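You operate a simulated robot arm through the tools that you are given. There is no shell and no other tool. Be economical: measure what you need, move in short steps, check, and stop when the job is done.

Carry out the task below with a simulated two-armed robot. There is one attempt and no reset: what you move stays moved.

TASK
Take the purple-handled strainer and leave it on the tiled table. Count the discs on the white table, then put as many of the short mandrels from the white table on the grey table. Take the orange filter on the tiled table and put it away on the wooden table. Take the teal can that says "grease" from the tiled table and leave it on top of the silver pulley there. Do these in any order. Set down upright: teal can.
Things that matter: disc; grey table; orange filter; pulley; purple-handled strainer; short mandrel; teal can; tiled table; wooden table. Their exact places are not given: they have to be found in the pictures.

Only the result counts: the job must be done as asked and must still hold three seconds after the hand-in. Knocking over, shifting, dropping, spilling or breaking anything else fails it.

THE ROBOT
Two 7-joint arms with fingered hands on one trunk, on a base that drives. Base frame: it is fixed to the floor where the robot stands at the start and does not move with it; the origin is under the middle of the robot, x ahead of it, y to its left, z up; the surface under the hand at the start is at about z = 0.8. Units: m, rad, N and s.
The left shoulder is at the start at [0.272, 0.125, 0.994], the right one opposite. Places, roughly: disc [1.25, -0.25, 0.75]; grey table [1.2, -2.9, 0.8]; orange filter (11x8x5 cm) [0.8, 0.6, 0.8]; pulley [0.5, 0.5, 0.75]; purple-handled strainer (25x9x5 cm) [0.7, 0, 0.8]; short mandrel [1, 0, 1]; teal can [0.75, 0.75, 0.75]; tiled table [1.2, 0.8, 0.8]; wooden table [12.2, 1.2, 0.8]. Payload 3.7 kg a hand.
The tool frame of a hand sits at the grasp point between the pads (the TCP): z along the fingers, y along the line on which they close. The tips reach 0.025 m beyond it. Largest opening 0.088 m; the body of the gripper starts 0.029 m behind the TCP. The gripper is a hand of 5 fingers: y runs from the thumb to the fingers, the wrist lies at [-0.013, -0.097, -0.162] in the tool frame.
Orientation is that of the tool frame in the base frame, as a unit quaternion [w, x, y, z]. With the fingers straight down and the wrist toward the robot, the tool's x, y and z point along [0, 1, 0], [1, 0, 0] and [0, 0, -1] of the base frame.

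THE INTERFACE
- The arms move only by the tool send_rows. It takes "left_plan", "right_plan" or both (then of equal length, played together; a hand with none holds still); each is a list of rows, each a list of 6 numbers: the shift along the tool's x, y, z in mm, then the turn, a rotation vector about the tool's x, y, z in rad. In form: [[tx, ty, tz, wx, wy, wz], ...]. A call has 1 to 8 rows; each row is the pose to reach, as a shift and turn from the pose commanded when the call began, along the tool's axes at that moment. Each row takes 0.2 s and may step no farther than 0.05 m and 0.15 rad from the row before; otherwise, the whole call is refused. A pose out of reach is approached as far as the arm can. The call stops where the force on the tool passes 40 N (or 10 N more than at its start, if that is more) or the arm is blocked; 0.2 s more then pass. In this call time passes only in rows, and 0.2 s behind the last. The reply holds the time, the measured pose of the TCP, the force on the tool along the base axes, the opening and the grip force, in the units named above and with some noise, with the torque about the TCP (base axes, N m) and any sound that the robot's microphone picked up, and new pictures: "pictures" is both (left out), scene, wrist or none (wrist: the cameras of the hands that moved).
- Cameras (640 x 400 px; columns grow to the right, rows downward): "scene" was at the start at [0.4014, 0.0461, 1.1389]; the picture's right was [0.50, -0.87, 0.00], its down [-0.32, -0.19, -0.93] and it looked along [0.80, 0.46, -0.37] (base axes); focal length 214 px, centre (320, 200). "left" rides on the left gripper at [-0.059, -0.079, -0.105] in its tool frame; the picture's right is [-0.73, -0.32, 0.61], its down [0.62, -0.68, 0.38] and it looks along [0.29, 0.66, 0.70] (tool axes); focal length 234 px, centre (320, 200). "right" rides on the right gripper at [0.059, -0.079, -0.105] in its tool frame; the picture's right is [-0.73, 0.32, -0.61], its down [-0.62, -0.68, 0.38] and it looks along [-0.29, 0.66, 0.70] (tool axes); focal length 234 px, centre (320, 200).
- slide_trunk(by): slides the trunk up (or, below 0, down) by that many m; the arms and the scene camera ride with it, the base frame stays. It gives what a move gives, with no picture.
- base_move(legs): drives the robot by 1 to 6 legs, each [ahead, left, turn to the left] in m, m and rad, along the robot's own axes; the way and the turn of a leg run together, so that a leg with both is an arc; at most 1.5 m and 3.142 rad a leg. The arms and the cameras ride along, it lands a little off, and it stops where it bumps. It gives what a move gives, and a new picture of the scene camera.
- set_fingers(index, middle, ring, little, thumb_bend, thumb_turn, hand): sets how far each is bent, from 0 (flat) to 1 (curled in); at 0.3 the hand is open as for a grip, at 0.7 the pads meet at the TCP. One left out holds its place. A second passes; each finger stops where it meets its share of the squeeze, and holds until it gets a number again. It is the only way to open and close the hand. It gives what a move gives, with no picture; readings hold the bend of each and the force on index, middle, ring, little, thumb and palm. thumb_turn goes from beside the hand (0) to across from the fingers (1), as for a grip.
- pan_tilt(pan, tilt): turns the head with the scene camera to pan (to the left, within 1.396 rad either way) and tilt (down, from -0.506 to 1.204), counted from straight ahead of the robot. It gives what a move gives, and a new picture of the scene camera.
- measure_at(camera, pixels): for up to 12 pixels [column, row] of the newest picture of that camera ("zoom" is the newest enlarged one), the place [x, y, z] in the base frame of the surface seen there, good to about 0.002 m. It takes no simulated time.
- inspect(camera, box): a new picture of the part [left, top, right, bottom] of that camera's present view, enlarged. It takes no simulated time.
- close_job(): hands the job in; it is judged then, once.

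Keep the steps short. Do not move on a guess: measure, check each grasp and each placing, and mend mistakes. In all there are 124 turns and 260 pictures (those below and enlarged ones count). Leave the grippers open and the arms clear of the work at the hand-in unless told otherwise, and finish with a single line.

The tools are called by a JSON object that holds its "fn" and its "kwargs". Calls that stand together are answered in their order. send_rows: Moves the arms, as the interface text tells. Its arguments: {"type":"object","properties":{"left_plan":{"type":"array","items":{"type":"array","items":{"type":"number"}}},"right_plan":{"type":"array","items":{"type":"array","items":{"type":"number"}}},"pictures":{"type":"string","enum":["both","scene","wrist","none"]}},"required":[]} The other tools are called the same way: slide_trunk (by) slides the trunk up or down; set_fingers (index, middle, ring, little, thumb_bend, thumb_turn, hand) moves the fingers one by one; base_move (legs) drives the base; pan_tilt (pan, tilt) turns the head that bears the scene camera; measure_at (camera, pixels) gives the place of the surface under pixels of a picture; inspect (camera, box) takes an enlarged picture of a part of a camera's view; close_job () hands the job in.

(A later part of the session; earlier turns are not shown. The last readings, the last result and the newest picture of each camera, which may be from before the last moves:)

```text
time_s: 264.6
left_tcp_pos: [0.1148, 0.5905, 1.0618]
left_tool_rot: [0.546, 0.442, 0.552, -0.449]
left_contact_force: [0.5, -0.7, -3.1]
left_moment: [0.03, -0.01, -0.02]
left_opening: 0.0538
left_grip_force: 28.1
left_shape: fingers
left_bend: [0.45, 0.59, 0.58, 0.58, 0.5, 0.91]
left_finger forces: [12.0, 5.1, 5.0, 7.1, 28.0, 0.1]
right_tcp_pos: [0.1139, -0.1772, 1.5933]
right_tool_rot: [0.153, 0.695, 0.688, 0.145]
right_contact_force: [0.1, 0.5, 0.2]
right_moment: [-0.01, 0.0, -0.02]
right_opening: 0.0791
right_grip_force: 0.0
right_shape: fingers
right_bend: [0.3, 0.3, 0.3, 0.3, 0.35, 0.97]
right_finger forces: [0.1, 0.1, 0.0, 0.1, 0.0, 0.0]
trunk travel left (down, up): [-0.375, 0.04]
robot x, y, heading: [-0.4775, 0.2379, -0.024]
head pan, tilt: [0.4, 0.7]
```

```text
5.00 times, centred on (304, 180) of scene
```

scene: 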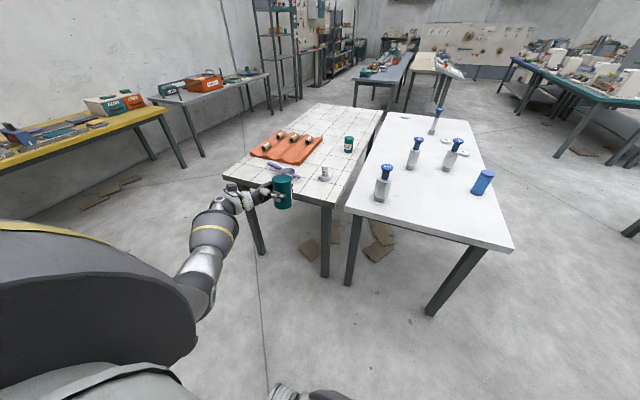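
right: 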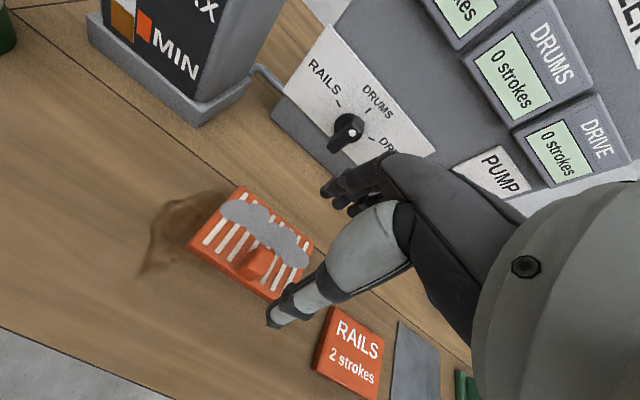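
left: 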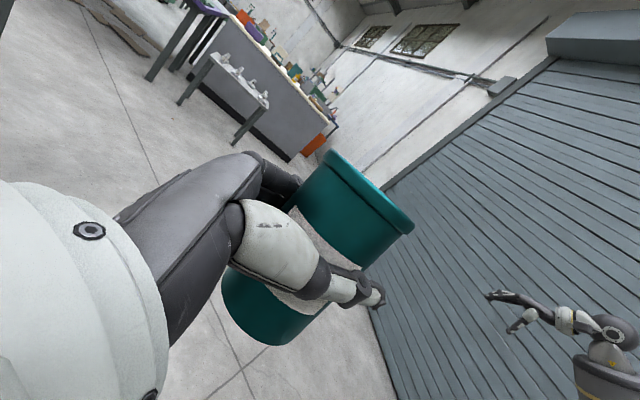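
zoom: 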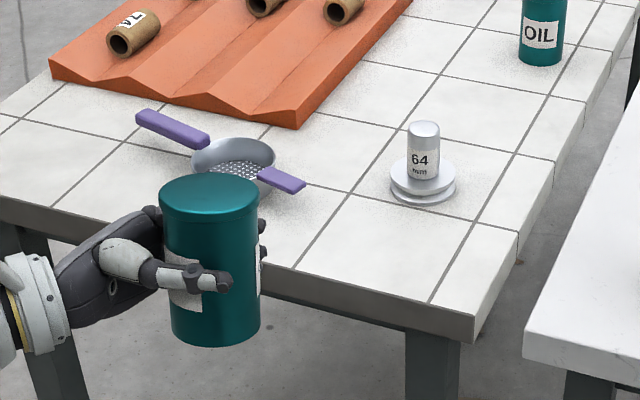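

The pulley got shifted ~4 cm when the can fell; I'll restore it to (0.560,0.602) with the right hand first. Move the base left, lower the trunk.

{"fn": "base_move", "kwargs": {"legs": [[0, 0.78, 0.025]]}}

{"fn": "slide_trunk", "kwargs": {"by": -0.35}}

{"fn": "pan_tilt", "kwargs": {"pan": -0.3, "tilt": 0.5}}

```text
time_s: 271.6
left_tcp_pos: [0.1198, 1.344, 1.0617]
left_tool_rot: [0.55, 0.437, 0.556, -0.445]
left_contact_force: [0.0, 0.7, -2.3]
left_moment: [0.03, -0.03, -0.02]
left_opening: 0.054
left_grip_force: 28.2
left_shape: fingers
left_bend: [0.45, 0.59, 0.58, 0.58, 0.5, 0.91]
left_finger forces: [12.1, 5.1, 5.0, 7.1, 28.1, 0.0]
right_tcp_pos: [0.1341, 0.5771, 1.5942]
right_tool_rot: [0.151, 0.689, 0.694, 0.146]
right_contact_force: [-0.5, -0.3, -0.7]
right_moment: [0.02, 0.04, 0.02]
right_opening: 0.0793
right_grip_force: 0.1
right_shape: fingers
right_bend: [0.3, 0.3, 0.3, 0.3, 0.35, 0.97]
right_finger forces: [0.1, 0.1, 0.1, 0.0, 0.0, 0.0]
trunk travel left (down, up): [-0.375, 0.04]
robot x, y, heading: [-0.468, 0.9843, -0.008]
head pan, tilt: [0.4, 0.7]
```

scene: 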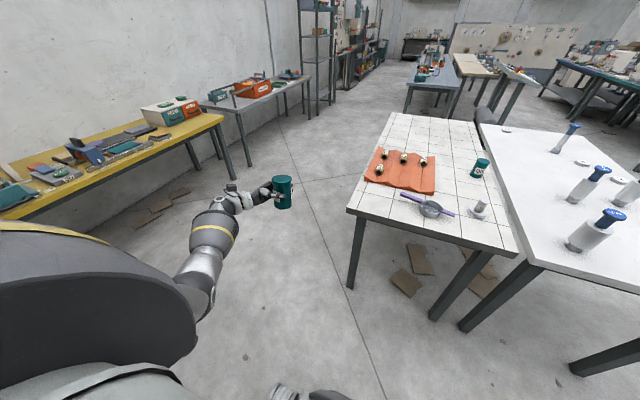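

```text
time_s: 275.0
left_tcp_pos: [0.1201, 1.3453, 0.7125]
left_tool_rot: [0.55, 0.438, 0.555, -0.445]
left_contact_force: [-1.2, -0.2, -3.5]
left_moment: [0.02, 0.01, 0.0]
left_opening: 0.0539
left_grip_force: 29.0
left_shape: fingers
left_bend: [0.45, 0.59, 0.58, 0.58, 0.5, 0.91]
left_finger forces: [12.0, 5.1, 5.0, 7.0, 28.0, 0.0]
right_tcp_pos: [0.133, 0.5776, 1.2439]
right_tool_rot: [0.152, 0.688, 0.694, 0.147]
right_contact_force: [0.1, -0.9, 0.0]
right_moment: [-0.01, -0.04, 0.01]
right_opening: 0.0796
right_grip_force: 0.1
right_shape: fingers
right_bend: [0.3, 0.3, 0.3, 0.3, 0.35, 0.97]
right_finger forces: [0.0, 0.0, 0.1, 0.1, 0.0, 0.0]
trunk travel left (down, up): [-0.025, 0.39]
robot x, y, heading: [-0.4679, 0.9856, -0.007]
head pan, tilt: [0.4, 0.7]
```

```text
time_s: 276.1
left_tcp_pos: [0.1198, 1.3443, 0.7111]
left_tool_rot: [0.551, 0.436, 0.556, -0.444]
left_contact_force: [0.5, 0.3, -2.8]
left_moment: [0.0, 0.0, 0.03]
left_opening: 0.0538
left_grip_force: 28.6
left_shape: fingers
left_bend: [0.45, 0.59, 0.58, 0.58, 0.5, 0.91]
left_finger forces: [12.0, 5.1, 5.1, 7.0, 27.8, 0.0]
right_tcp_pos: [0.1335, 0.5771, 1.2436]
right_tool_rot: [0.152, 0.688, 0.694, 0.146]
right_contact_force: [0.3, -0.1, -0.3]
right_moment: [-0.02, 0.02, 0.02]
right_opening: 0.0795
right_grip_force: 0.0
right_shape: fingers
right_bend: [0.3, 0.3, 0.3, 0.3, 0.35, 0.97]
right_finger forces: [0.0, 0.0, 0.1, 0.0, 0.0, 0.0]
trunk travel left (down, up): [-0.025, 0.39]
robot x, y, heading: [-0.4633, 0.9805, -0.006]
head pan, tilt: [-0.3, 0.499]
```

scene: 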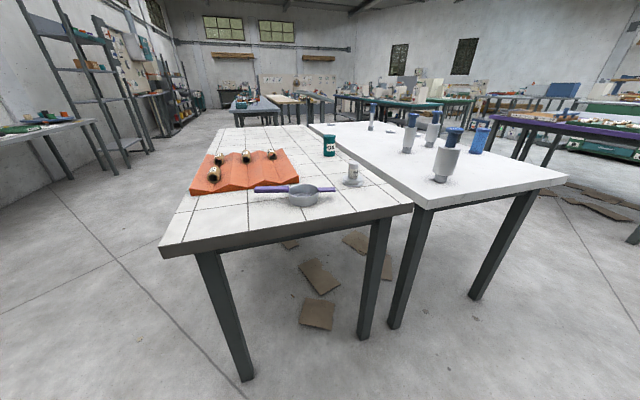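

Lower and straighten the right hand here (over the floor), then drive forward 0.42 m.

{"fn": "send_rows", "kwargs": {"right_plan": [[0, -19, 42, 0.08, 0, 0], [0, -38, 84, 0.17, 0, 0], [0, -57, 126, 0.26, 0.005, 0], [0, -76, 168, 0.35, 0.01, -0.005], [0, -95, 208, 0.43, 0.012, -0.01], [0, -100, 218, 0.43, 0.012, -0.01]], "pictures": "none"}}

{"fn": "base_move", "kwargs": {"legs": [[0.42, 0, 0]]}}

{"fn": "inspect", "kwargs": {"camera": "right", "box": [0, 0, 640, 400]}}

```text
time_s: 277.5
left_tcp_pos: [0.1192, 1.3437, 0.7119]
left_tool_rot: [0.549, 0.437, 0.556, -0.445]
left_contact_force: [0.2, -0.1, -2.6]
left_moment: [0.0, -0.03, -0.02]
left_opening: 0.0538
left_grip_force: 27.9
left_shape: fingers
left_bend: [0.45, 0.59, 0.58, 0.58, 0.5, 0.91]
left_finger forces: [11.9, 5.1, 5.0, 7.1, 28.0, 0.0]
right_tcp_pos: [0.1322, 0.5731, 1.001]
right_tool_rot: [-0.002, 0.7, 0.714, -0.003]
right_contact_force: [0.3, 0.1, -0.4]
right_moment: [-0.02, 0.01, 0.01]
right_opening: 0.0797
right_grip_force: 0.1
right_shape: fingers
right_bend: [0.3, 0.3, 0.3, 0.3, 0.35, 0.97]
right_finger forces: [0.0, 0.1, 0.0, 0.0, 0.0, 0.1]
trunk travel left (down, up): [-0.025, 0.39]
robot x, y, heading: [-0.4673, 0.9855, -0.004]
head pan, tilt: [-0.3, 0.499]
```

```text
time_s: 280.1
left_tcp_pos: [0.5458, 1.3438, 0.7101]
left_tool_rot: [0.55, 0.436, 0.557, -0.444]
left_contact_force: [-0.6, -0.2, -2.6]
left_moment: [0.04, 0.01, -0.01]
left_opening: 0.0539
left_grip_force: 28.7
left_shape: fingers
left_bend: [0.45, 0.59, 0.58, 0.58, 0.5, 0.91]
left_finger forces: [12.1, 5.1, 5.0, 6.9, 28.0, 0.0]
right_tcp_pos: [0.5608, 0.5731, 1.0019]
right_tool_rot: [-0.002, 0.7, 0.715, -0.002]
right_contact_force: [0.9, 0.6, 0.5]
right_moment: [-0.03, -0.02, 0.03]
right_opening: 0.0792
right_grip_force: 0.1
right_shape: fingers
right_bend: [0.3, 0.3, 0.3, 0.3, 0.35, 0.97]
right_finger forces: [0.1, 0.0, 0.0, 0.0, 0.1, 0.1]
trunk travel left (down, up): [-0.025, 0.39]
robot x, y, heading: [-0.0344, 0.9851, 0.002]
head pan, tilt: [-0.3, 0.499]
```

scene: 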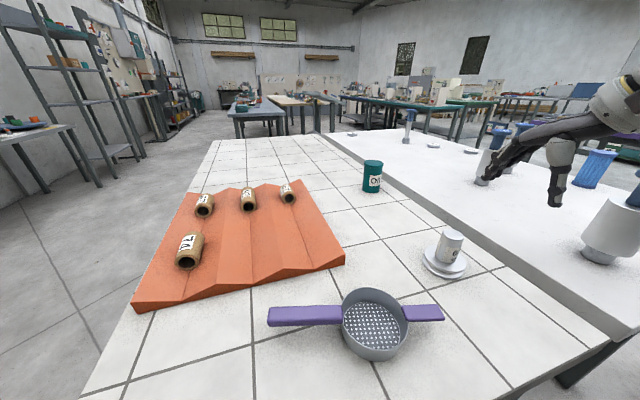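

```text
1.00 times, centred on (320, 200) of right (not enlarged: the box is as wide or as high as the picture)
```

zoom: 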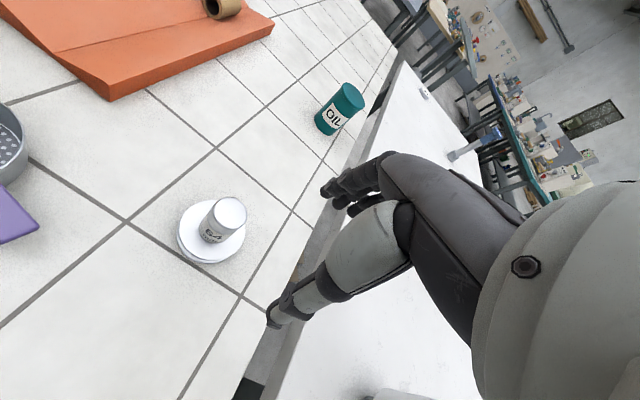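

{"fn": "measure_at", "kwargs": {"camera": "zoom", "pixels": [[216, 208], [243, 215], [232, 199], [228, 224], [230, 211], [339, 98], [322, 90], [125, 222], [240, 295], [215, 148]]}}

{"fn": "measure_at", "kwargs": {"camera": "scene", "pixels": [[443, 235], [462, 238], [453, 231], [452, 242], [430, 262], [466, 265], [372, 165]]}}

```text
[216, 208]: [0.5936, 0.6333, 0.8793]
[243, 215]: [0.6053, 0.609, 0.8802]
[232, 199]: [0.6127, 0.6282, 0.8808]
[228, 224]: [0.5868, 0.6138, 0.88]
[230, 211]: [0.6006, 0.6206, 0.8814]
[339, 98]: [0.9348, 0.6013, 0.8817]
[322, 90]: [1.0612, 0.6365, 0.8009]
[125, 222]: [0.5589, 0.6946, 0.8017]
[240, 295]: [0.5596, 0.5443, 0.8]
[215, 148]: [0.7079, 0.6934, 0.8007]
```

```text
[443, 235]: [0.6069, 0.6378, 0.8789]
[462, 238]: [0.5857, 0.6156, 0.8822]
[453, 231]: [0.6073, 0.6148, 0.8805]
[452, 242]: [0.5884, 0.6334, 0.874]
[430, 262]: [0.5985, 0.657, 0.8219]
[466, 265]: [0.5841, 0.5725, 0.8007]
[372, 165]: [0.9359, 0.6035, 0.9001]
```

Hub now at (0.600,0.621); tile seams indicate it must go back by (−40, −11) mm. Lower the right hand over the hub.

{"fn": "send_rows", "kwargs": {"right_plan": [[24, 20, 0, 0, 0, 0], [48, 39, 0, 0, 0, 0], [48, 39, 45, 0, 0, 0], [48, 39, 90, 0, 0, 0], [48, 39, 120, 0, 0, 0], [48, 39, 132, 0, 0, 0], [48, 39, 132, 0, 0, 0]], "pictures": "wrist"}}

```text
time_s: 281.7
left_tcp_pos: [0.5453, 1.3443, 0.7115]
left_tool_rot: [0.551, 0.436, 0.557, -0.444]
left_contact_force: [0.5, 0.6, -2.6]
left_moment: [-0.02, 0.06, 0.01]
left_opening: 0.0537
left_grip_force: 28.6
left_shape: fingers
left_bend: [0.45, 0.59, 0.58, 0.58, 0.5, 0.92]
left_finger forces: [12.1, 5.1, 5.0, 7.1, 28.2, 0.0]
right_tcp_pos: [0.5993, 0.6186, 0.8694]
right_tool_rot: [-0.002, 0.7, 0.714, -0.002]
right_contact_force: [0.4, -0.3, -0.5]
right_moment: [-0.01, 0.01, 0.0]
right_opening: 0.079
right_grip_force: 0.1
right_shape: fingers
right_bend: [0.3, 0.3, 0.3, 0.3, 0.35, 0.97]
right_finger forces: [0.0, 0.0, 0.1, 0.1, 0.0, 0.0]
trunk travel left (down, up): [-0.025, 0.39]
robot x, y, heading: [-0.0372, 0.9867, -0.003]
head pan, tilt: [-0.3, 0.499]
```

right: 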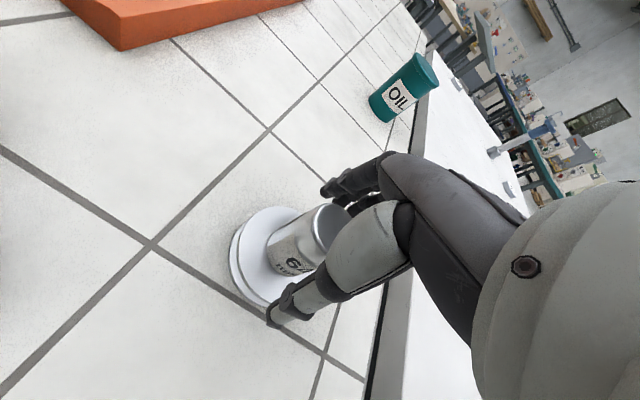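

Hub is between thumb and fingers. Close softly, slide −40 mm in x and −11 mm in y along the table.

{"fn": "set_fingers", "kwargs": {"hand": "right", "index": 0.62, "middle": 0.62, "ring": 0.62, "little": 0.62, "thumb_bend": 0.62}}

{"fn": "send_rows", "kwargs": {"right_plan": [[-3, -10, -1, 0, 0, 0], [-6, -20, -1, 0, 0, 0], [-9, -30, -1, 0, 0, 0], [-11, -40, -1, 0, 0, 0], [-11, -40, -1, 0, 0, 0]], "pictures": "wrist"}}

```text
time_s: 282.7
left_tcp_pos: [0.5461, 1.3445, 0.7106]
left_tool_rot: [0.551, 0.436, 0.557, -0.443]
left_contact_force: [0.4, 0.6, -1.9]
left_moment: [-0.03, 0.0, -0.01]
left_opening: 0.0537
left_grip_force: 28.2
left_shape: fingers
left_bend: [0.45, 0.59, 0.58, 0.58, 0.5, 0.92]
left_finger forces: [12.2, 5.1, 5.0, 7.1, 28.1, 0.1]
right_tcp_pos: [0.5989, 0.6194, 0.8698]
right_tool_rot: [-0.002, 0.699, 0.715, -0.003]
right_contact_force: [0.5, -0.2, 0.0]
right_moment: [0.0, -0.03, 0.05]
right_opening: 0.0278
right_grip_force: 5.3
right_shape: fingers
right_bend: [0.56, 0.59, 0.62, 0.62, 0.57, 0.97]
right_finger forces: [3.0, 1.8, 0.0, 0.0, 4.5, 0.0]
trunk travel left (down, up): [-0.025, 0.39]
robot x, y, heading: [-0.0417, 0.9808, -0.001]
head pan, tilt: [-0.3, 0.499]
```

```text
time_s: 283.9
left_tcp_pos: [0.5471, 1.3457, 0.7107]
left_tool_rot: [0.551, 0.436, 0.557, -0.443]
left_contact_force: [-0.2, -0.3, -3.9]
left_moment: [0.01, -0.02, 0.01]
left_opening: 0.0536
left_grip_force: 28.5
left_shape: fingers
left_bend: [0.45, 0.59, 0.58, 0.58, 0.5, 0.92]
left_finger forces: [12.1, 5.1, 5.0, 7.1, 28.1, 0.1]
right_tcp_pos: [0.5579, 0.6087, 0.8696]
right_tool_rot: [-0.002, 0.699, 0.715, -0.002]
right_contact_force: [0.6, -0.1, 0.0]
right_moment: [0.02, -0.05, 0.01]
right_opening: 0.0283
right_grip_force: 5.0
right_shape: fingers
right_bend: [0.57, 0.6, 0.62, 0.62, 0.57, 0.97]
right_finger forces: [2.8, 1.7, 0.0, 0.1, 4.5, 0.1]
trunk travel left (down, up): [-0.025, 0.39]
robot x, y, heading: [-0.0369, 0.9804, -0.002]
head pan, tilt: [-0.3, 0.499]
```

right: 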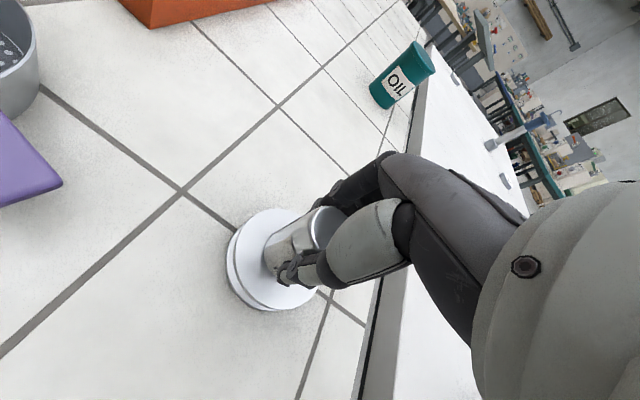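

Pulley is back on its seam. Release and rise, then back off.

{"fn": "set_fingers", "kwargs": {"hand": "right", "index": 0.3, "middle": 0.3, "ring": 0.3, "little": 0.3, "thumb_bend": 0.3}}

{"fn": "send_rows", "kwargs": {"right_plan": [[0, 0, -35, 0, 0, 0], [0, 0, -80, 0, 0, 0], [0, 0, -125, 0, 0, 0], [0, 0, -130, 0, 0, 0]], "pictures": "none"}}

{"fn": "base_move", "kwargs": {"legs": [[-0.45, 0, 0]]}}

{"fn": "slide_trunk", "kwargs": {"by": 0.35}}

{"fn": "base_move", "kwargs": {"legs": [[0, -0.74, 0]]}}

{"fn": "pan_tilt", "kwargs": {"pan": 0.4, "tilt": 0.7}}

```text
time_s: 284.9
left_tcp_pos: [0.5453, 1.3448, 0.7116]
left_tool_rot: [0.551, 0.436, 0.557, -0.443]
left_contact_force: [-0.2, -0.4, -2.5]
left_moment: [0.01, -0.01, 0.01]
left_opening: 0.0539
left_grip_force: 28.7
left_shape: fingers
left_bend: [0.45, 0.59, 0.58, 0.58, 0.5, 0.92]
left_finger forces: [12.2, 5.1, 5.0, 7.1, 28.1, 0.0]
right_tcp_pos: [0.558, 0.6087, 0.87]
right_tool_rot: [-0.003, 0.7, 0.714, -0.002]
right_contact_force: [0.1, 0.1, -0.6]
right_moment: [0.01, 0.04, 0.0]
right_opening: 0.0844
right_grip_force: 0.0
right_shape: fingers
right_bend: [0.3, 0.3, 0.3, 0.3, 0.3, 0.97]
right_finger forces: [0.0, 0.0, 0.1, 0.1, 0.1, 0.0]
trunk travel left (down, up): [-0.025, 0.39]
robot x, y, heading: [-0.038, 0.9836, -0.006]
head pan, tilt: [-0.3, 0.499]
```

```text
time_s: 285.9
left_tcp_pos: [0.5449, 1.3434, 0.7103]
left_tool_rot: [0.551, 0.435, 0.557, -0.443]
left_contact_force: [0.8, 0.1, -2.2]
left_moment: [-0.01, 0.0, 0.0]
left_opening: 0.054
left_grip_force: 28.6
left_shape: fingers
left_bend: [0.45, 0.59, 0.58, 0.58, 0.5, 0.92]
left_finger forces: [12.1, 5.1, 5.0, 7.0, 28.0, 0.0]
right_tcp_pos: [0.5589, 0.6147, 1.0006]
right_tool_rot: [-0.003, 0.7, 0.715, -0.002]
right_contact_force: [0.8, 0.6, -0.6]
right_moment: [0.01, -0.01, -0.02]
right_opening: 0.0845
right_grip_force: 0.0
right_shape: fingers
right_bend: [0.3, 0.3, 0.3, 0.3, 0.3, 0.97]
right_finger forces: [0.0, 0.0, 0.0, 0.1, 0.1, 0.1]
trunk travel left (down, up): [-0.025, 0.39]
robot x, y, heading: [-0.0443, 0.9814, -0.002]
head pan, tilt: [-0.3, 0.499]
```

```text
time_s: 288.6
left_tcp_pos: [0.1067, 1.3428, 0.7111]
left_tool_rot: [0.549, 0.438, 0.555, -0.446]
left_contact_force: [0.3, 0.6, -3.2]
left_moment: [0.03, -0.02, 0.03]
left_opening: 0.0538
left_grip_force: 29.4
left_shape: fingers
left_bend: [0.45, 0.59, 0.58, 0.58, 0.5, 0.92]
left_finger forces: [12.2, 5.2, 5.0, 6.9, 28.1, 0.0]
right_tcp_pos: [0.1148, 0.6118, 0.9993]
right_tool_rot: [-0.002, 0.703, 0.711, -0.002]
right_contact_force: [-0.1, 0.7, -1.2]
right_moment: [0.06, 0.02, 0.0]
right_opening: 0.0846
right_grip_force: 0.1
right_shape: fingers
right_bend: [0.3, 0.3, 0.3, 0.3, 0.3, 0.97]
right_finger forces: [0.0, 0.1, 0.0, 0.0, 0.0, 0.0]
trunk travel left (down, up): [-0.025, 0.39]
robot x, y, heading: [-0.48, 0.9892, -0.007]
head pan, tilt: [-0.3, 0.499]
```

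scene: 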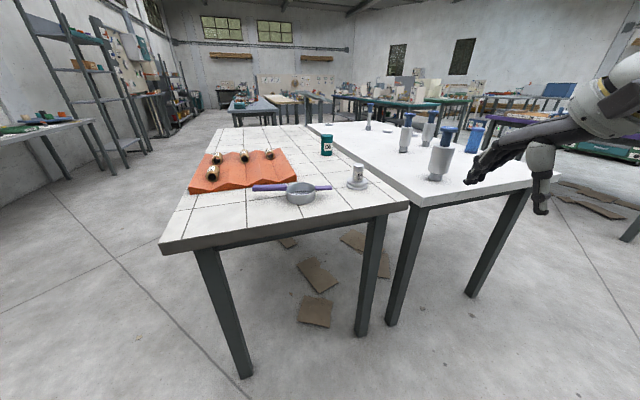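

```text
time_s: 292.0
left_tcp_pos: [0.1058, 1.3432, 1.0615]
left_tool_rot: [0.549, 0.437, 0.555, -0.447]
left_contact_force: [1.1, -0.3, -3.0]
left_moment: [-0.01, 0.05, 0.02]
left_opening: 0.0537
left_grip_force: 28.7
left_shape: fingers
left_bend: [0.45, 0.59, 0.58, 0.58, 0.5, 0.92]
left_finger forces: [12.0, 5.1, 4.8, 7.0, 27.8, 0.1]
right_tcp_pos: [0.1153, 0.6102, 1.3501]
right_tool_rot: [-0.002, 0.703, 0.712, -0.003]
right_contact_force: [-0.3, -0.8, 1.1]
right_moment: [0.04, 0.01, 0.0]
right_opening: 0.0846
right_grip_force: 0.1
right_shape: fingers
right_bend: [0.3, 0.3, 0.3, 0.3, 0.3, 0.97]
right_finger forces: [0.1, 0.1, 0.0, 0.0, 0.0, 0.0]
trunk travel left (down, up): [-0.375, 0.04]
robot x, y, heading: [-0.4808, 0.987, -0.01]
head pan, tilt: [-0.3, 0.499]
```

```text
time_s: 298.9
left_tcp_pos: [0.0986, 0.5932, 1.0616]
left_tool_rot: [0.547, 0.44, 0.552, -0.449]
left_contact_force: [0.5, 0.2, -3.0]
left_moment: [0.02, 0.02, 0.02]
left_opening: 0.0535
left_grip_force: 28.2
left_shape: fingers
left_bend: [0.45, 0.59, 0.58, 0.58, 0.5, 0.92]
left_finger forces: [11.9, 5.0, 4.9, 7.0, 27.8, 0.0]
right_tcp_pos: [0.0966, -0.1374, 1.3494]
right_tool_rot: [-0.002, 0.706, 0.708, -0.002]
right_contact_force: [0.6, 0.2, -0.4]
right_moment: [0.0, -0.05, 0.04]
right_opening: 0.0844
right_grip_force: 0.0
right_shape: fingers
right_bend: [0.3, 0.3, 0.3, 0.3, 0.3, 0.97]
right_finger forces: [0.0, 0.1, 0.0, 0.1, 0.0, 0.0]
trunk travel left (down, up): [-0.375, 0.04]
robot x, y, heading: [-0.4905, 0.2418, -0.022]
head pan, tilt: [-0.3, 0.499]
```

scene: 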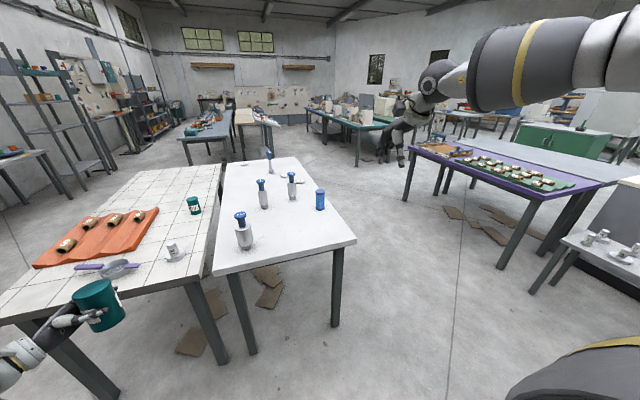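

```text
time_s: 300.0
left_tcp_pos: [0.0992, 0.5937, 1.0621]
left_tool_rot: [0.546, 0.441, 0.552, -0.449]
left_contact_force: [0.4, 0.6, -2.5]
left_moment: [-0.01, 0.0, -0.04]
left_opening: 0.0536
left_grip_force: 28.4
left_shape: fingers
left_bend: [0.45, 0.59, 0.58, 0.58, 0.5, 0.92]
left_finger forces: [12.0, 5.1, 4.9, 7.1, 27.7, 0.0]
right_tcp_pos: [0.0974, -0.1379, 1.349]
right_tool_rot: [-0.002, 0.707, 0.707, -0.003]
right_contact_force: [0.3, 1.4, -0.2]
right_moment: [-0.02, -0.06, -0.02]
right_opening: 0.0843
right_grip_force: 0.0
right_shape: fingers
right_bend: [0.3, 0.3, 0.3, 0.3, 0.3, 0.97]
right_finger forces: [0.0, 0.1, 0.0, 0.0, 0.0, 0.0]
trunk travel left (down, up): [-0.375, 0.04]
robot x, y, heading: [-0.4938, 0.2426, -0.025]
head pan, tilt: [0.4, 0.7]
```

scene: 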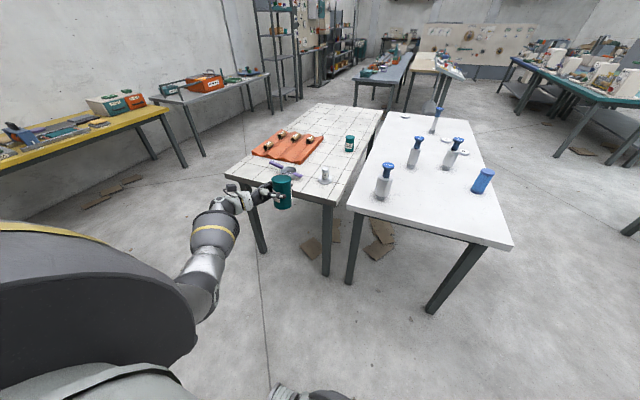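

{"fn": "inspect", "kwargs": {"camera": "scene", "box": [240, 140, 368, 220]}}

{"fn": "measure_at", "kwargs": {"camera": "zoom", "pixels": [[410, 132], [438, 132], [424, 124], [424, 138], [424, 170], [212, 345], [160, 215], [258, 215], [210, 178], [170, 330], [255, 330], [210, 215]]}}

```text
5.00 times, centred on (304, 180) of scene
```

zoom: 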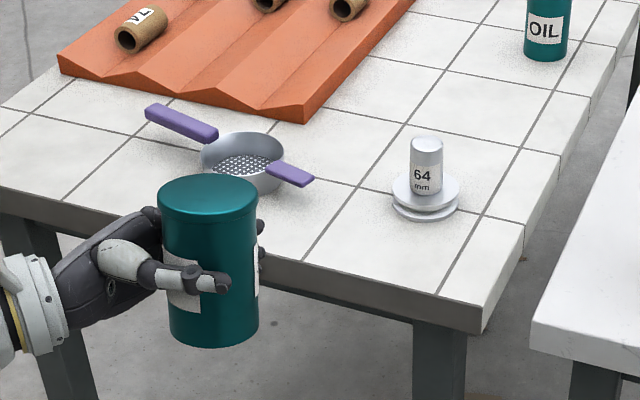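

```text
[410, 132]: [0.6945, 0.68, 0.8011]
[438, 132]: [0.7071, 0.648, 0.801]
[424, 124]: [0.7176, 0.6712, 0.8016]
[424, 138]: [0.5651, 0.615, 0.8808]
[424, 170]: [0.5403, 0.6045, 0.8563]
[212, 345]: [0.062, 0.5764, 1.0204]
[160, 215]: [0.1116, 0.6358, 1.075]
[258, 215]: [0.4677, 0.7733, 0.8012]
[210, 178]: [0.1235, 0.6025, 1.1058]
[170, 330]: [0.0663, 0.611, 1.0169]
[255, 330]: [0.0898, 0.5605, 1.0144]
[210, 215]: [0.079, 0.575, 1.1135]
```

Pulley restored. Drive forward 0.40 m with heading trim.

{"fn": "base_move", "kwargs": {"legs": [[0.4, 0, 0.025]]}}

{"fn": "inspect", "kwargs": {"camera": "scene", "box": [150, 120, 390, 270]}}

```text
time_s: 302.5
left_tcp_pos: [0.4795, 0.611, 1.0607]
left_tool_rot: [0.555, 0.431, 0.56, -0.439]
left_contact_force: [-0.2, 0.1, -3.5]
left_moment: [0.03, 0.02, -0.02]
left_opening: 0.0535
left_grip_force: 28.4
left_shape: fingers
left_bend: [0.45, 0.59, 0.58, 0.58, 0.5, 0.92]
left_finger forces: [12.2, 5.0, 4.9, 7.0, 27.8, 0.0]
right_tcp_pos: [0.5053, -0.1188, 1.3499]
right_tool_rot: [-0.002, 0.694, 0.72, -0.003]
right_contact_force: [-0.6, -0.6, -0.5]
right_moment: [-0.02, -0.03, 0.03]
right_opening: 0.0845
right_grip_force: 0.0
right_shape: fingers
right_bend: [0.3, 0.3, 0.3, 0.3, 0.3, 0.97]
right_finger forces: [0.1, 0.0, 0.0, 0.1, 0.1, 0.0]
trunk travel left (down, up): [-0.375, 0.04]
robot x, y, heading: [-0.1, 0.2405, 0.011]
head pan, tilt: [0.4, 0.7]
```

scene: 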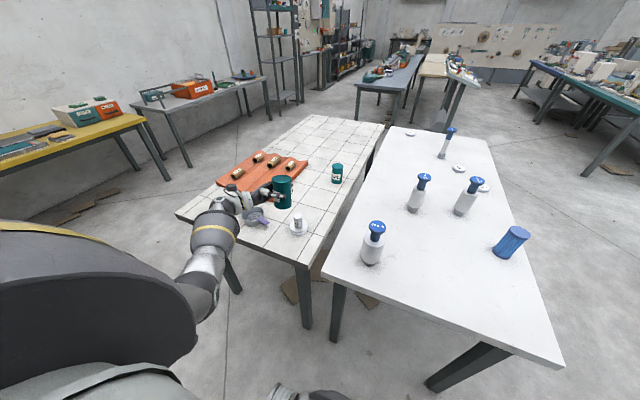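

```text
2.67 times, centred on (270, 195) of scene
```

zoom: 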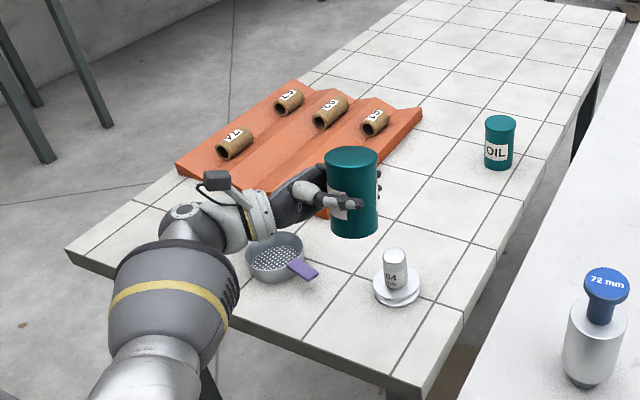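

{"fn": "inspect", "kwargs": {"camera": "scene", "box": [255, 165, 335, 245]}}

```text
5.00 times, centred on (295, 205) of scene
```

zoom: 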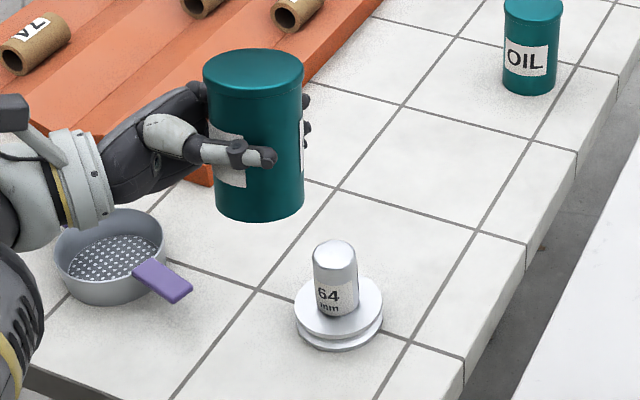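

{"fn": "measure_at", "kwargs": {"camera": "zoom", "pixels": [[316, 254], [354, 254], [335, 243], [335, 266], [335, 254], [217, 205], [301, 198], [260, 219], [208, 75], [299, 75], [253, 54], [253, 92]]}}

```text
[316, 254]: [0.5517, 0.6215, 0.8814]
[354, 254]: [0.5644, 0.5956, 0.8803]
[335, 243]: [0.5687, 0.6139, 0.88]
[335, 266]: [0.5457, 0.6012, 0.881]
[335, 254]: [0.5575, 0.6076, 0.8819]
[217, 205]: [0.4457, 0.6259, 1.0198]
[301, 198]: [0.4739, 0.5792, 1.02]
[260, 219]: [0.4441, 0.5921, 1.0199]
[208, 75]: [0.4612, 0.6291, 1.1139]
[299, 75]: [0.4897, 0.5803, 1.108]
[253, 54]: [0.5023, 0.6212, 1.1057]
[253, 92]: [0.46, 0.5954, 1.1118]
```

Hub centre (0.5575,0.608). The can leans ~9° forward in the hand; straighten it (rotation about tool z) and shift above the hub.

{"fn": "send_rows", "kwargs": {"left_plan": [[0, 20, 4, 0, -0.01, 0.04], [0, 42, 9, 0, -0.02, 0.08], [0, 65, 14, 0, -0.03, 0.12], [0, 85, 18.7, 0, -0.04, 0.158], [30, 85, 18.7, 0, -0.04, 0.158], [60, 85, 18.7, 0, -0.04, 0.158], [90, 85, 18.7, 0, -0.04, 0.158], [90, 85, 18.7, 0, -0.04, 0.158]], "pictures": "scene"}}

{"fn": "inspect", "kwargs": {"camera": "scene", "box": [255, 165, 335, 245]}}

```text
time_s: 304.3
left_tcp_pos: [0.5285, 0.5934, 1.0419]
left_tool_rot: [0.598, 0.464, 0.514, -0.403]
left_contact_force: [-0.3, -0.5, -2.6]
left_moment: [-0.03, 0.02, 0.0]
left_opening: 0.0535
left_grip_force: 28.9
left_shape: fingers
left_bend: [0.45, 0.59, 0.59, 0.58, 0.51, 0.92]
left_finger forces: [12.2, 5.0, 4.9, 7.0, 28.3, 0.1]
left hand out of reach, approached as far as the arm can: row 3, 4, 5, 6, 7, 8
right_tcp_pos: [0.5042, -0.1194, 1.3508]
right_tool_rot: [-0.001, 0.693, 0.721, -0.001]
right_contact_force: [-1.2, 0.2, 0.4]
right_moment: [-0.02, 0.03, 0.01]
right_opening: 0.0843
right_grip_force: 0.1
right_shape: fingers
right_bend: [0.3, 0.3, 0.3, 0.3, 0.3, 0.97]
right_finger forces: [0.1, 0.0, 0.0, 0.0, 0.0, 0.1]
trunk travel left (down, up): [-0.375, 0.04]
robot x, y, heading: [-0.1008, 0.2422, 0.014]
head pan, tilt: [0.4, 0.7]
```

scene: 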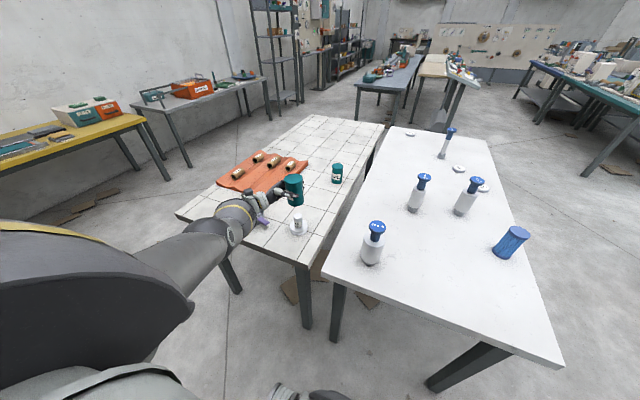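

```text
5.00 times, centred on (295, 205) of scene
```

zoom: 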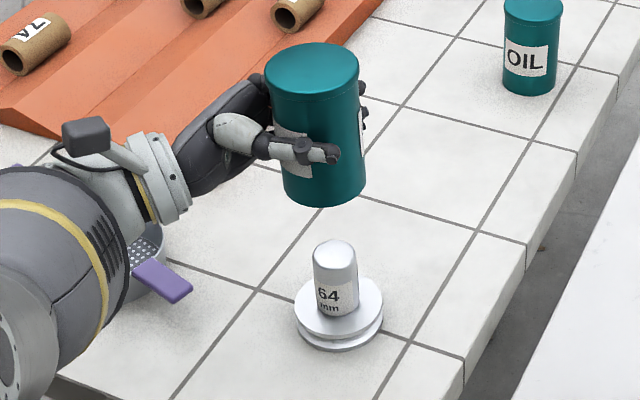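

Orientation is now right (can vertical), the arm is just at its reach. Use base and trunk for the rest: measure the can, and forearm clearance.

{"fn": "measure_at", "kwargs": {"camera": "zoom", "pixels": [[268, 75], [356, 75], [312, 46], [312, 98], [281, 190], [364, 180], [325, 204], [60, 330], [100, 290], [40, 395], [150, 205], [75, 260]]}}

{"fn": "measure_at", "kwargs": {"camera": "scene", "pixels": [[240, 240], [225, 250], [210, 262], [245, 225], [235, 205], [200, 245]]}}

```text
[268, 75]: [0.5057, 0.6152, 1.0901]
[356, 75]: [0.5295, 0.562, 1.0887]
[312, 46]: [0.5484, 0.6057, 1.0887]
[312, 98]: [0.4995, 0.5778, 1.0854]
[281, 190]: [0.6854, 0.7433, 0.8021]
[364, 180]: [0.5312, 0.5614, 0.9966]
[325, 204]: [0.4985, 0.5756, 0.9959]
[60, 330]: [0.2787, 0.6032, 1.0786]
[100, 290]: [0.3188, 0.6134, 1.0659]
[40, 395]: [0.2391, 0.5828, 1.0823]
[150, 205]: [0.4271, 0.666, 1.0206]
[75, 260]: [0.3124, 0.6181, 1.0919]
```

```text
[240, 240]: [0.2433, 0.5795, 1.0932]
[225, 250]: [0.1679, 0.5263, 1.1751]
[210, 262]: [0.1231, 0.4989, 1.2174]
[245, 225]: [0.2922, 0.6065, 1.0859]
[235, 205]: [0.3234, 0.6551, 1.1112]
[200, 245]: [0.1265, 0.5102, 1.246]
```

Can vertical at (0.521,0.590), bottom ≈0.990. Drive forward 6 cm and left 2 cm, and lower the trunk 8 cm.

{"fn": "base_move", "kwargs": {"legs": [[0.06, 0.018, 0]]}}

{"fn": "slide_trunk", "kwargs": {"by": -0.08}}

{"fn": "inspect", "kwargs": {"camera": "scene", "box": [255, 165, 335, 245]}}

```text
time_s: 305.3
left_tcp_pos: [0.5894, 0.6127, 1.0406]
left_tool_rot: [0.598, 0.465, 0.514, -0.404]
left_contact_force: [-0.3, -0.1, -1.8]
left_moment: [0.02, -0.01, -0.02]
left_opening: 0.0535
left_grip_force: 29.2
left_shape: fingers
left_bend: [0.45, 0.59, 0.59, 0.58, 0.51, 0.92]
left_finger forces: [12.1, 5.0, 4.9, 6.9, 28.3, 0.0]
right_tcp_pos: [0.5665, -0.1003, 1.3488]
right_tool_rot: [-0.002, 0.694, 0.72, -0.002]
right_contact_force: [0.2, 0.3, 0.4]
right_moment: [0.01, 0.02, 0.0]
right_opening: 0.0844
right_grip_force: 0.1
right_shape: fingers
right_bend: [0.3, 0.3, 0.3, 0.3, 0.3, 0.97]
right_finger forces: [0.0, 0.0, 0.0, 0.1, 0.0, 0.0]
trunk travel left (down, up): [-0.375, 0.04]
robot x, y, heading: [-0.0393, 0.2576, 0.011]
head pan, tilt: [0.4, 0.7]
```

scene: 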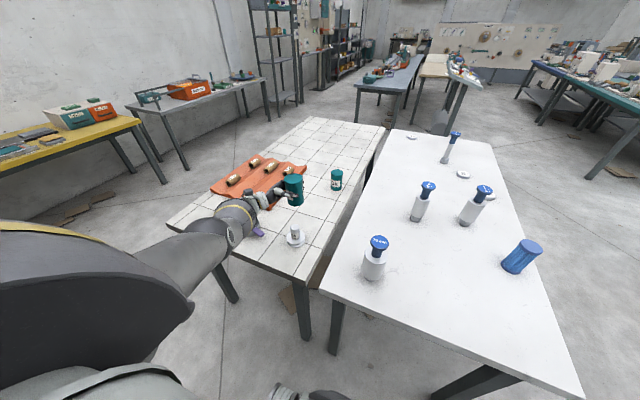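

```text
time_s: 306.4
left_tcp_pos: [0.5862, 0.6128, 0.9634]
left_tool_rot: [0.598, 0.466, 0.512, -0.404]
left_contact_force: [0.2, -0.2, -2.1]
left_moment: [0.01, -0.01, 0.05]
left_opening: 0.0531
left_grip_force: 28.2
left_shape: fingers
left_bend: [0.45, 0.59, 0.59, 0.58, 0.51, 0.92]
left_finger forces: [12.0, 5.0, 4.9, 6.8, 28.2, 0.1]
right_tcp_pos: [0.5638, -0.1016, 1.2711]
right_tool_rot: [-0.002, 0.694, 0.72, -0.002]
right_contact_force: [-0.3, 0.0, -1.0]
right_moment: [-0.01, -0.03, -0.02]
right_opening: 0.0847
right_grip_force: 0.1
right_shape: fingers
right_bend: [0.3, 0.3, 0.3, 0.3, 0.3, 0.97]
right_finger forces: [0.0, 0.0, 0.1, 0.0, 0.0, 0.0]
trunk travel left (down, up): [-0.295, 0.12]
robot x, y, heading: [-0.041, 0.2589, 0.013]
head pan, tilt: [0.4, 0.7]
```

```text
5.00 times, centred on (295, 205) of scene
```

zoom: 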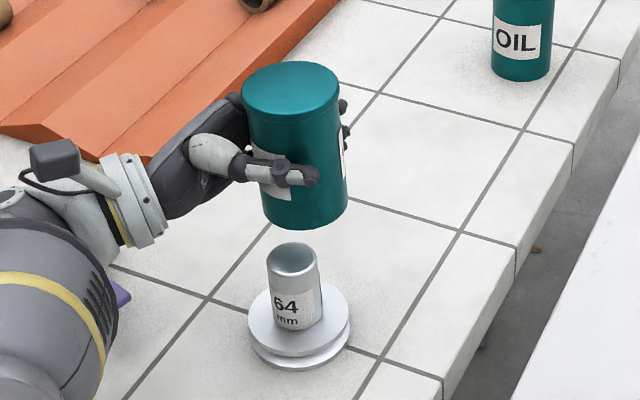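

{"fn": "measure_at", "kwargs": {"camera": "zoom", "pixels": [[246, 95], [338, 95], [291, 64], [291, 118], [263, 210], [345, 205], [310, 228], [268, 258], [316, 258], [292, 246], [292, 272]]}}

```text
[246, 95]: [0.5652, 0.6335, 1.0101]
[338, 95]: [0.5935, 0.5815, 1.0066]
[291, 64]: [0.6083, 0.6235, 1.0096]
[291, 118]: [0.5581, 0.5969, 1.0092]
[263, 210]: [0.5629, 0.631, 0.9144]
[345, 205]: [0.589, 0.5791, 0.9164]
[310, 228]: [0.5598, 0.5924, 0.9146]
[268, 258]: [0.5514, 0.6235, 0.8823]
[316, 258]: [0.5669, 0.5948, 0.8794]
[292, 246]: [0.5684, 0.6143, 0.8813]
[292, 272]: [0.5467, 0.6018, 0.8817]
```

Can centre bottom (0.580,0.606), hub (0.558,0.609). Correct −21 mm x, +2.6 mm y, then lower 18 mm.

{"fn": "send_rows", "kwargs": {"left_plan": [[-1.5, -10, -4, 0, 0, 0], [-3.1, -19.5, -7.6, 0, 0, 0], [6, -21, -8, 0, 0, 0], [14.7, -22, -8.3, 0, 0, 0], [14.7, -22, -8.3, 0, 0, 0]], "pictures": "none"}}

{"fn": "inspect", "kwargs": {"camera": "scene", "box": [255, 165, 335, 245]}}

{"fn": "measure_at", "kwargs": {"camera": "zoom", "pixels": [[230, 120], [320, 120], [275, 90], [275, 145], [250, 235], [330, 230], [290, 250], [268, 262], [316, 262], [292, 275], [292, 290]]}}

```text
time_s: 307.6
left_tcp_pos: [0.5665, 0.6158, 0.9427]
left_tool_rot: [0.598, 0.466, 0.512, -0.403]
left_contact_force: [-0.3, 0.8, -1.9]
left_moment: [0.0, 0.0, -0.04]
left_opening: 0.0533
left_grip_force: 28.4
left_shape: fingers
left_bend: [0.45, 0.59, 0.59, 0.58, 0.51, 0.92]
left_finger forces: [12.0, 5.0, 4.9, 6.9, 28.0, 0.0]
right_tcp_pos: [0.5638, -0.1008, 1.2698]
right_tool_rot: [-0.002, 0.694, 0.72, -0.002]
right_contact_force: [-0.1, 0.7, 0.0]
right_moment: [0.0, 0.0, -0.01]
right_opening: 0.0846
right_grip_force: 0.0
right_shape: fingers
right_bend: [0.3, 0.3, 0.3, 0.3, 0.3, 0.97]
right_finger forces: [0.1, 0.0, 0.0, 0.0, 0.0, 0.0]
trunk travel left (down, up): [-0.295, 0.12]
robot x, y, heading: [-0.0365, 0.2603, 0.011]
head pan, tilt: [0.4, 0.7]
```

```text
5.00 times, centred on (295, 205) of scene
```

zoom: 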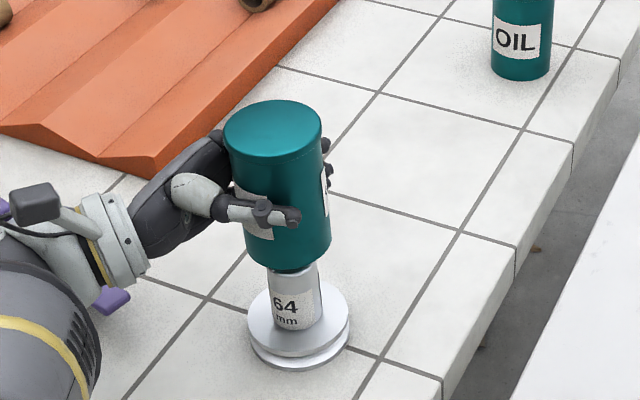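

```text
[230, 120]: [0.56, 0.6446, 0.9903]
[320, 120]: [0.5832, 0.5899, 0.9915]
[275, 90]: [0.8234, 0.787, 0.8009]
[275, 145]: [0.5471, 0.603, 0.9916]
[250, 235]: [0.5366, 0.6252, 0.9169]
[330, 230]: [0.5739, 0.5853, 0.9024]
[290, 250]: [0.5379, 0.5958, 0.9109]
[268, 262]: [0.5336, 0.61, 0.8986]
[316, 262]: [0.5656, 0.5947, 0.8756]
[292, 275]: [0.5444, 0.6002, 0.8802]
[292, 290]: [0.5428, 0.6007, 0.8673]
```

Centred within ~2 mm. Lower slowly to contact.

{"fn": "send_rows", "kwargs": {"left_plan": [[3, -0.4, 0, 0, 0, 0], [6, -0.8, 0, 0, 0, 0], [8, -1.1, 0, 0, 0, 0], [10, -1.4, 0, 0, 0, 0]], "pictures": "none"}}

{"fn": "inspect", "kwargs": {"camera": "scene", "box": [255, 165, 335, 245]}}

```text
time_s: 308.6
left_tcp_pos: [0.568, 0.6168, 0.9319]
left_tool_rot: [0.598, 0.465, 0.514, -0.403]
left_contact_force: [0.2, -0.7, -2.9]
left_moment: [-0.01, -0.02, -0.01]
left_opening: 0.0531
left_grip_force: 28.0
left_shape: fingers
left_bend: [0.45, 0.59, 0.59, 0.58, 0.51, 0.92]
left_finger forces: [12.0, 5.1, 4.9, 6.9, 28.0, 0.0]
right_tcp_pos: [0.5637, -0.1013, 1.2692]
right_tool_rot: [-0.002, 0.694, 0.72, -0.002]
right_contact_force: [0.4, -0.6, -1.2]
right_moment: [0.04, 0.02, -0.03]
right_opening: 0.0845
right_grip_force: 0.0
right_shape: fingers
right_bend: [0.3, 0.3, 0.3, 0.3, 0.3, 0.97]
right_finger forces: [0.1, 0.1, 0.0, 0.1, 0.0, 0.1]
trunk travel left (down, up): [-0.295, 0.12]
robot x, y, heading: [-0.0407, 0.2599, 0.011]
head pan, tilt: [0.4, 0.7]
```

```text
5.00 times, centred on (295, 205) of scene
```

zoom: 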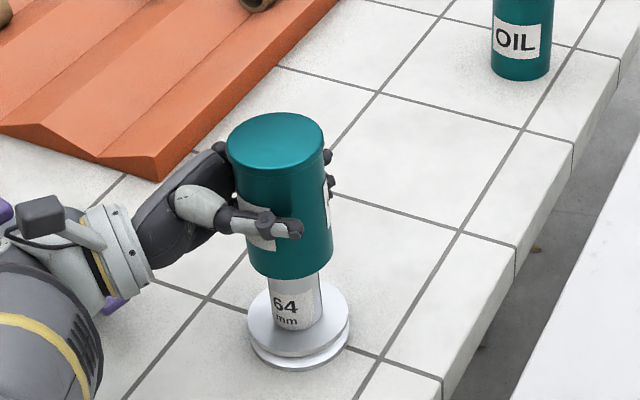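

No contact yet; continue.

{"fn": "send_rows", "kwargs": {"left_plan": [[2, -0.3, 0, 0, 0, 0], [4, -0.6, 0, 0, 0, 0], [6, -0.9, 0, 0, 0, 0], [8, -1.2, 0, 0, 0, 0]], "pictures": "none"}}

{"fn": "inspect", "kwargs": {"camera": "scene", "box": [255, 165, 335, 245]}}

```text
time_s: 309.6
left_tcp_pos: [0.567, 0.6155, 0.9295]
left_tool_rot: [0.6, 0.468, 0.511, -0.401]
left_contact_force: [2.2, -2.0, 19.0]
left_moment: [0.09, -0.2, 0.01]
left_opening: 0.053
left_grip_force: 27.4
left_shape: fingers
left_bend: [0.45, 0.59, 0.59, 0.59, 0.51, 0.9]
left_finger forces: [12.5, 4.6, 4.3, 7.1, 26.7, 0.0]
right_tcp_pos: [0.5633, -0.101, 1.2708]
right_tool_rot: [-0.001, 0.694, 0.72, -0.001]
right_contact_force: [-0.3, -0.5, 0.4]
right_moment: [-0.02, -0.01, -0.03]
right_opening: 0.0846
right_grip_force: 0.1
right_shape: fingers
right_bend: [0.3, 0.3, 0.3, 0.3, 0.3, 0.97]
right_finger forces: [0.0, 0.0, 0.1, 0.1, 0.0, 0.1]
trunk travel left (down, up): [-0.295, 0.12]
robot x, y, heading: [-0.0396, 0.257, 0.013]
head pan, tilt: [0.4, 0.7]
```

```text
5.00 times, centred on (295, 205) of scene
```

zoom: 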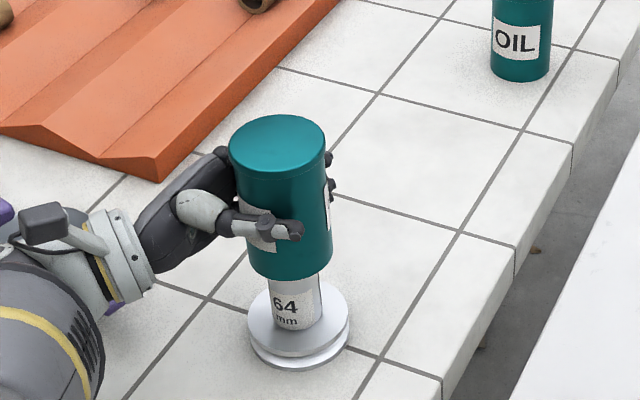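

Seated (19 N). Relax and open gradually.

{"fn": "send_rows", "kwargs": {"left_plan": [[-3, 0.4, 0, 0, 0, 0], [-5, 0.7, 0, 0, 0, 0]], "pictures": "none"}}

{"fn": "set_fingers", "kwargs": {"hand": "left", "index": 0.41, "middle": 0.53, "ring": 0.52, "little": 0.52, "thumb_bend": 0.46}}

{"fn": "set_fingers", "kwargs": {"hand": "left", "index": 0.25, "middle": 0.25, "ring": 0.25, "little": 0.25, "thumb_bend": 0.25}}

{"fn": "inspect", "kwargs": {"camera": "scene", "box": [255, 165, 335, 245]}}

```text
time_s: 310.2
left_tcp_pos: [0.5666, 0.6148, 0.9305]
left_tool_rot: [0.598, 0.466, 0.514, -0.403]
left_contact_force: [4.9, -0.4, 9.4]
left_moment: [0.07, -0.25, 0.0]
left_opening: 0.0533
left_grip_force: 28.9
left_shape: fingers
left_bend: [0.45, 0.59, 0.59, 0.59, 0.51, 0.91]
left_finger forces: [12.5, 5.2, 5.5, 8.6, 26.9, 0.0]
right_tcp_pos: [0.564, -0.1013, 1.2693]
right_tool_rot: [-0.001, 0.694, 0.72, -0.002]
right_contact_force: [0.2, -0.3, -0.8]
right_moment: [0.0, 0.01, -0.05]
right_opening: 0.0846
right_grip_force: 0.1
right_shape: fingers
right_bend: [0.3, 0.3, 0.3, 0.3, 0.3, 0.97]
right_finger forces: [0.0, 0.0, 0.0, 0.0, 0.0, 0.1]
trunk travel left (down, up): [-0.295, 0.12]
robot x, y, heading: [-0.0389, 0.2577, 0.01]
head pan, tilt: [0.4, 0.7]
```

```text
time_s: 311.2
left_tcp_pos: [0.5662, 0.6147, 0.9317]
left_tool_rot: [0.597, 0.465, 0.514, -0.403]
left_contact_force: [0.3, -0.4, 1.3]
left_moment: [0.07, 0.09, -0.04]
left_opening: 0.0634
left_grip_force: 5.5
left_shape: fingers
left_bend: [0.39, 0.52, 0.52, 0.51, 0.43, 0.95]
left_finger forces: [2.7, 1.0, 0.3, 2.0, 6.2, 0.0]
right_tcp_pos: [0.5632, -0.101, 1.2708]
right_tool_rot: [-0.002, 0.694, 0.72, -0.001]
right_contact_force: [-0.4, -1.4, -0.4]
right_moment: [0.02, -0.03, -0.02]
right_opening: 0.0846
right_grip_force: 0.1
right_shape: fingers
right_bend: [0.3, 0.3, 0.3, 0.3, 0.3, 0.97]
right_finger forces: [0.1, 0.0, 0.1, 0.1, 0.0, 0.0]
trunk travel left (down, up): [-0.295, 0.12]
robot x, y, heading: [-0.0368, 0.2586, 0.012]
head pan, tilt: [0.4, 0.7]
```

```text
time_s: 312.2
left_tcp_pos: [0.568, 0.6161, 0.9301]
left_tool_rot: [0.598, 0.466, 0.512, -0.404]
left_contact_force: [-0.2, -0.4, -0.3]
left_moment: [0.0, 0.05, 0.01]
left_opening: 0.094
left_grip_force: 0.0
left_shape: fingers
left_bend: [0.25, 0.25, 0.25, 0.25, 0.25, 0.97]
left_finger forces: [0.0, 0.1, 0.0, 0.0, 0.1, 0.0]
right_tcp_pos: [0.5648, -0.1008, 1.2707]
right_tool_rot: [-0.003, 0.694, 0.72, -0.002]
right_contact_force: [1.0, 0.2, 0.3]
right_moment: [-0.01, -0.02, 0.0]
right_opening: 0.0844
right_grip_force: 0.1
right_shape: fingers
right_bend: [0.3, 0.3, 0.3, 0.3, 0.3, 0.97]
right_finger forces: [0.0, 0.0, 0.0, 0.2, 0.0, 0.0]
trunk travel left (down, up): [-0.295, 0.12]
robot x, y, heading: [-0.04, 0.2572, 0.01]
head pan, tilt: [0.4, 0.7]
```

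```text
5.00 times, centred on (295, 205) of scene
```

zoom: 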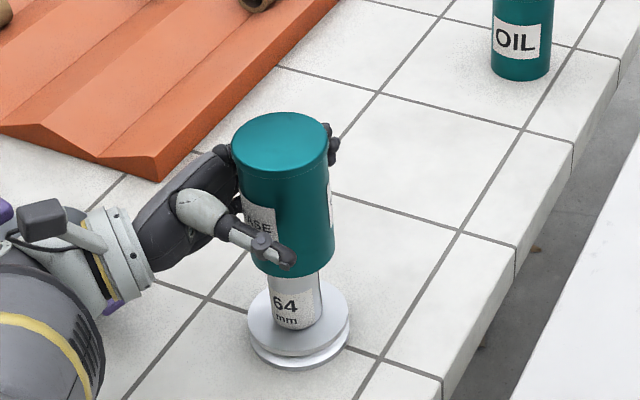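

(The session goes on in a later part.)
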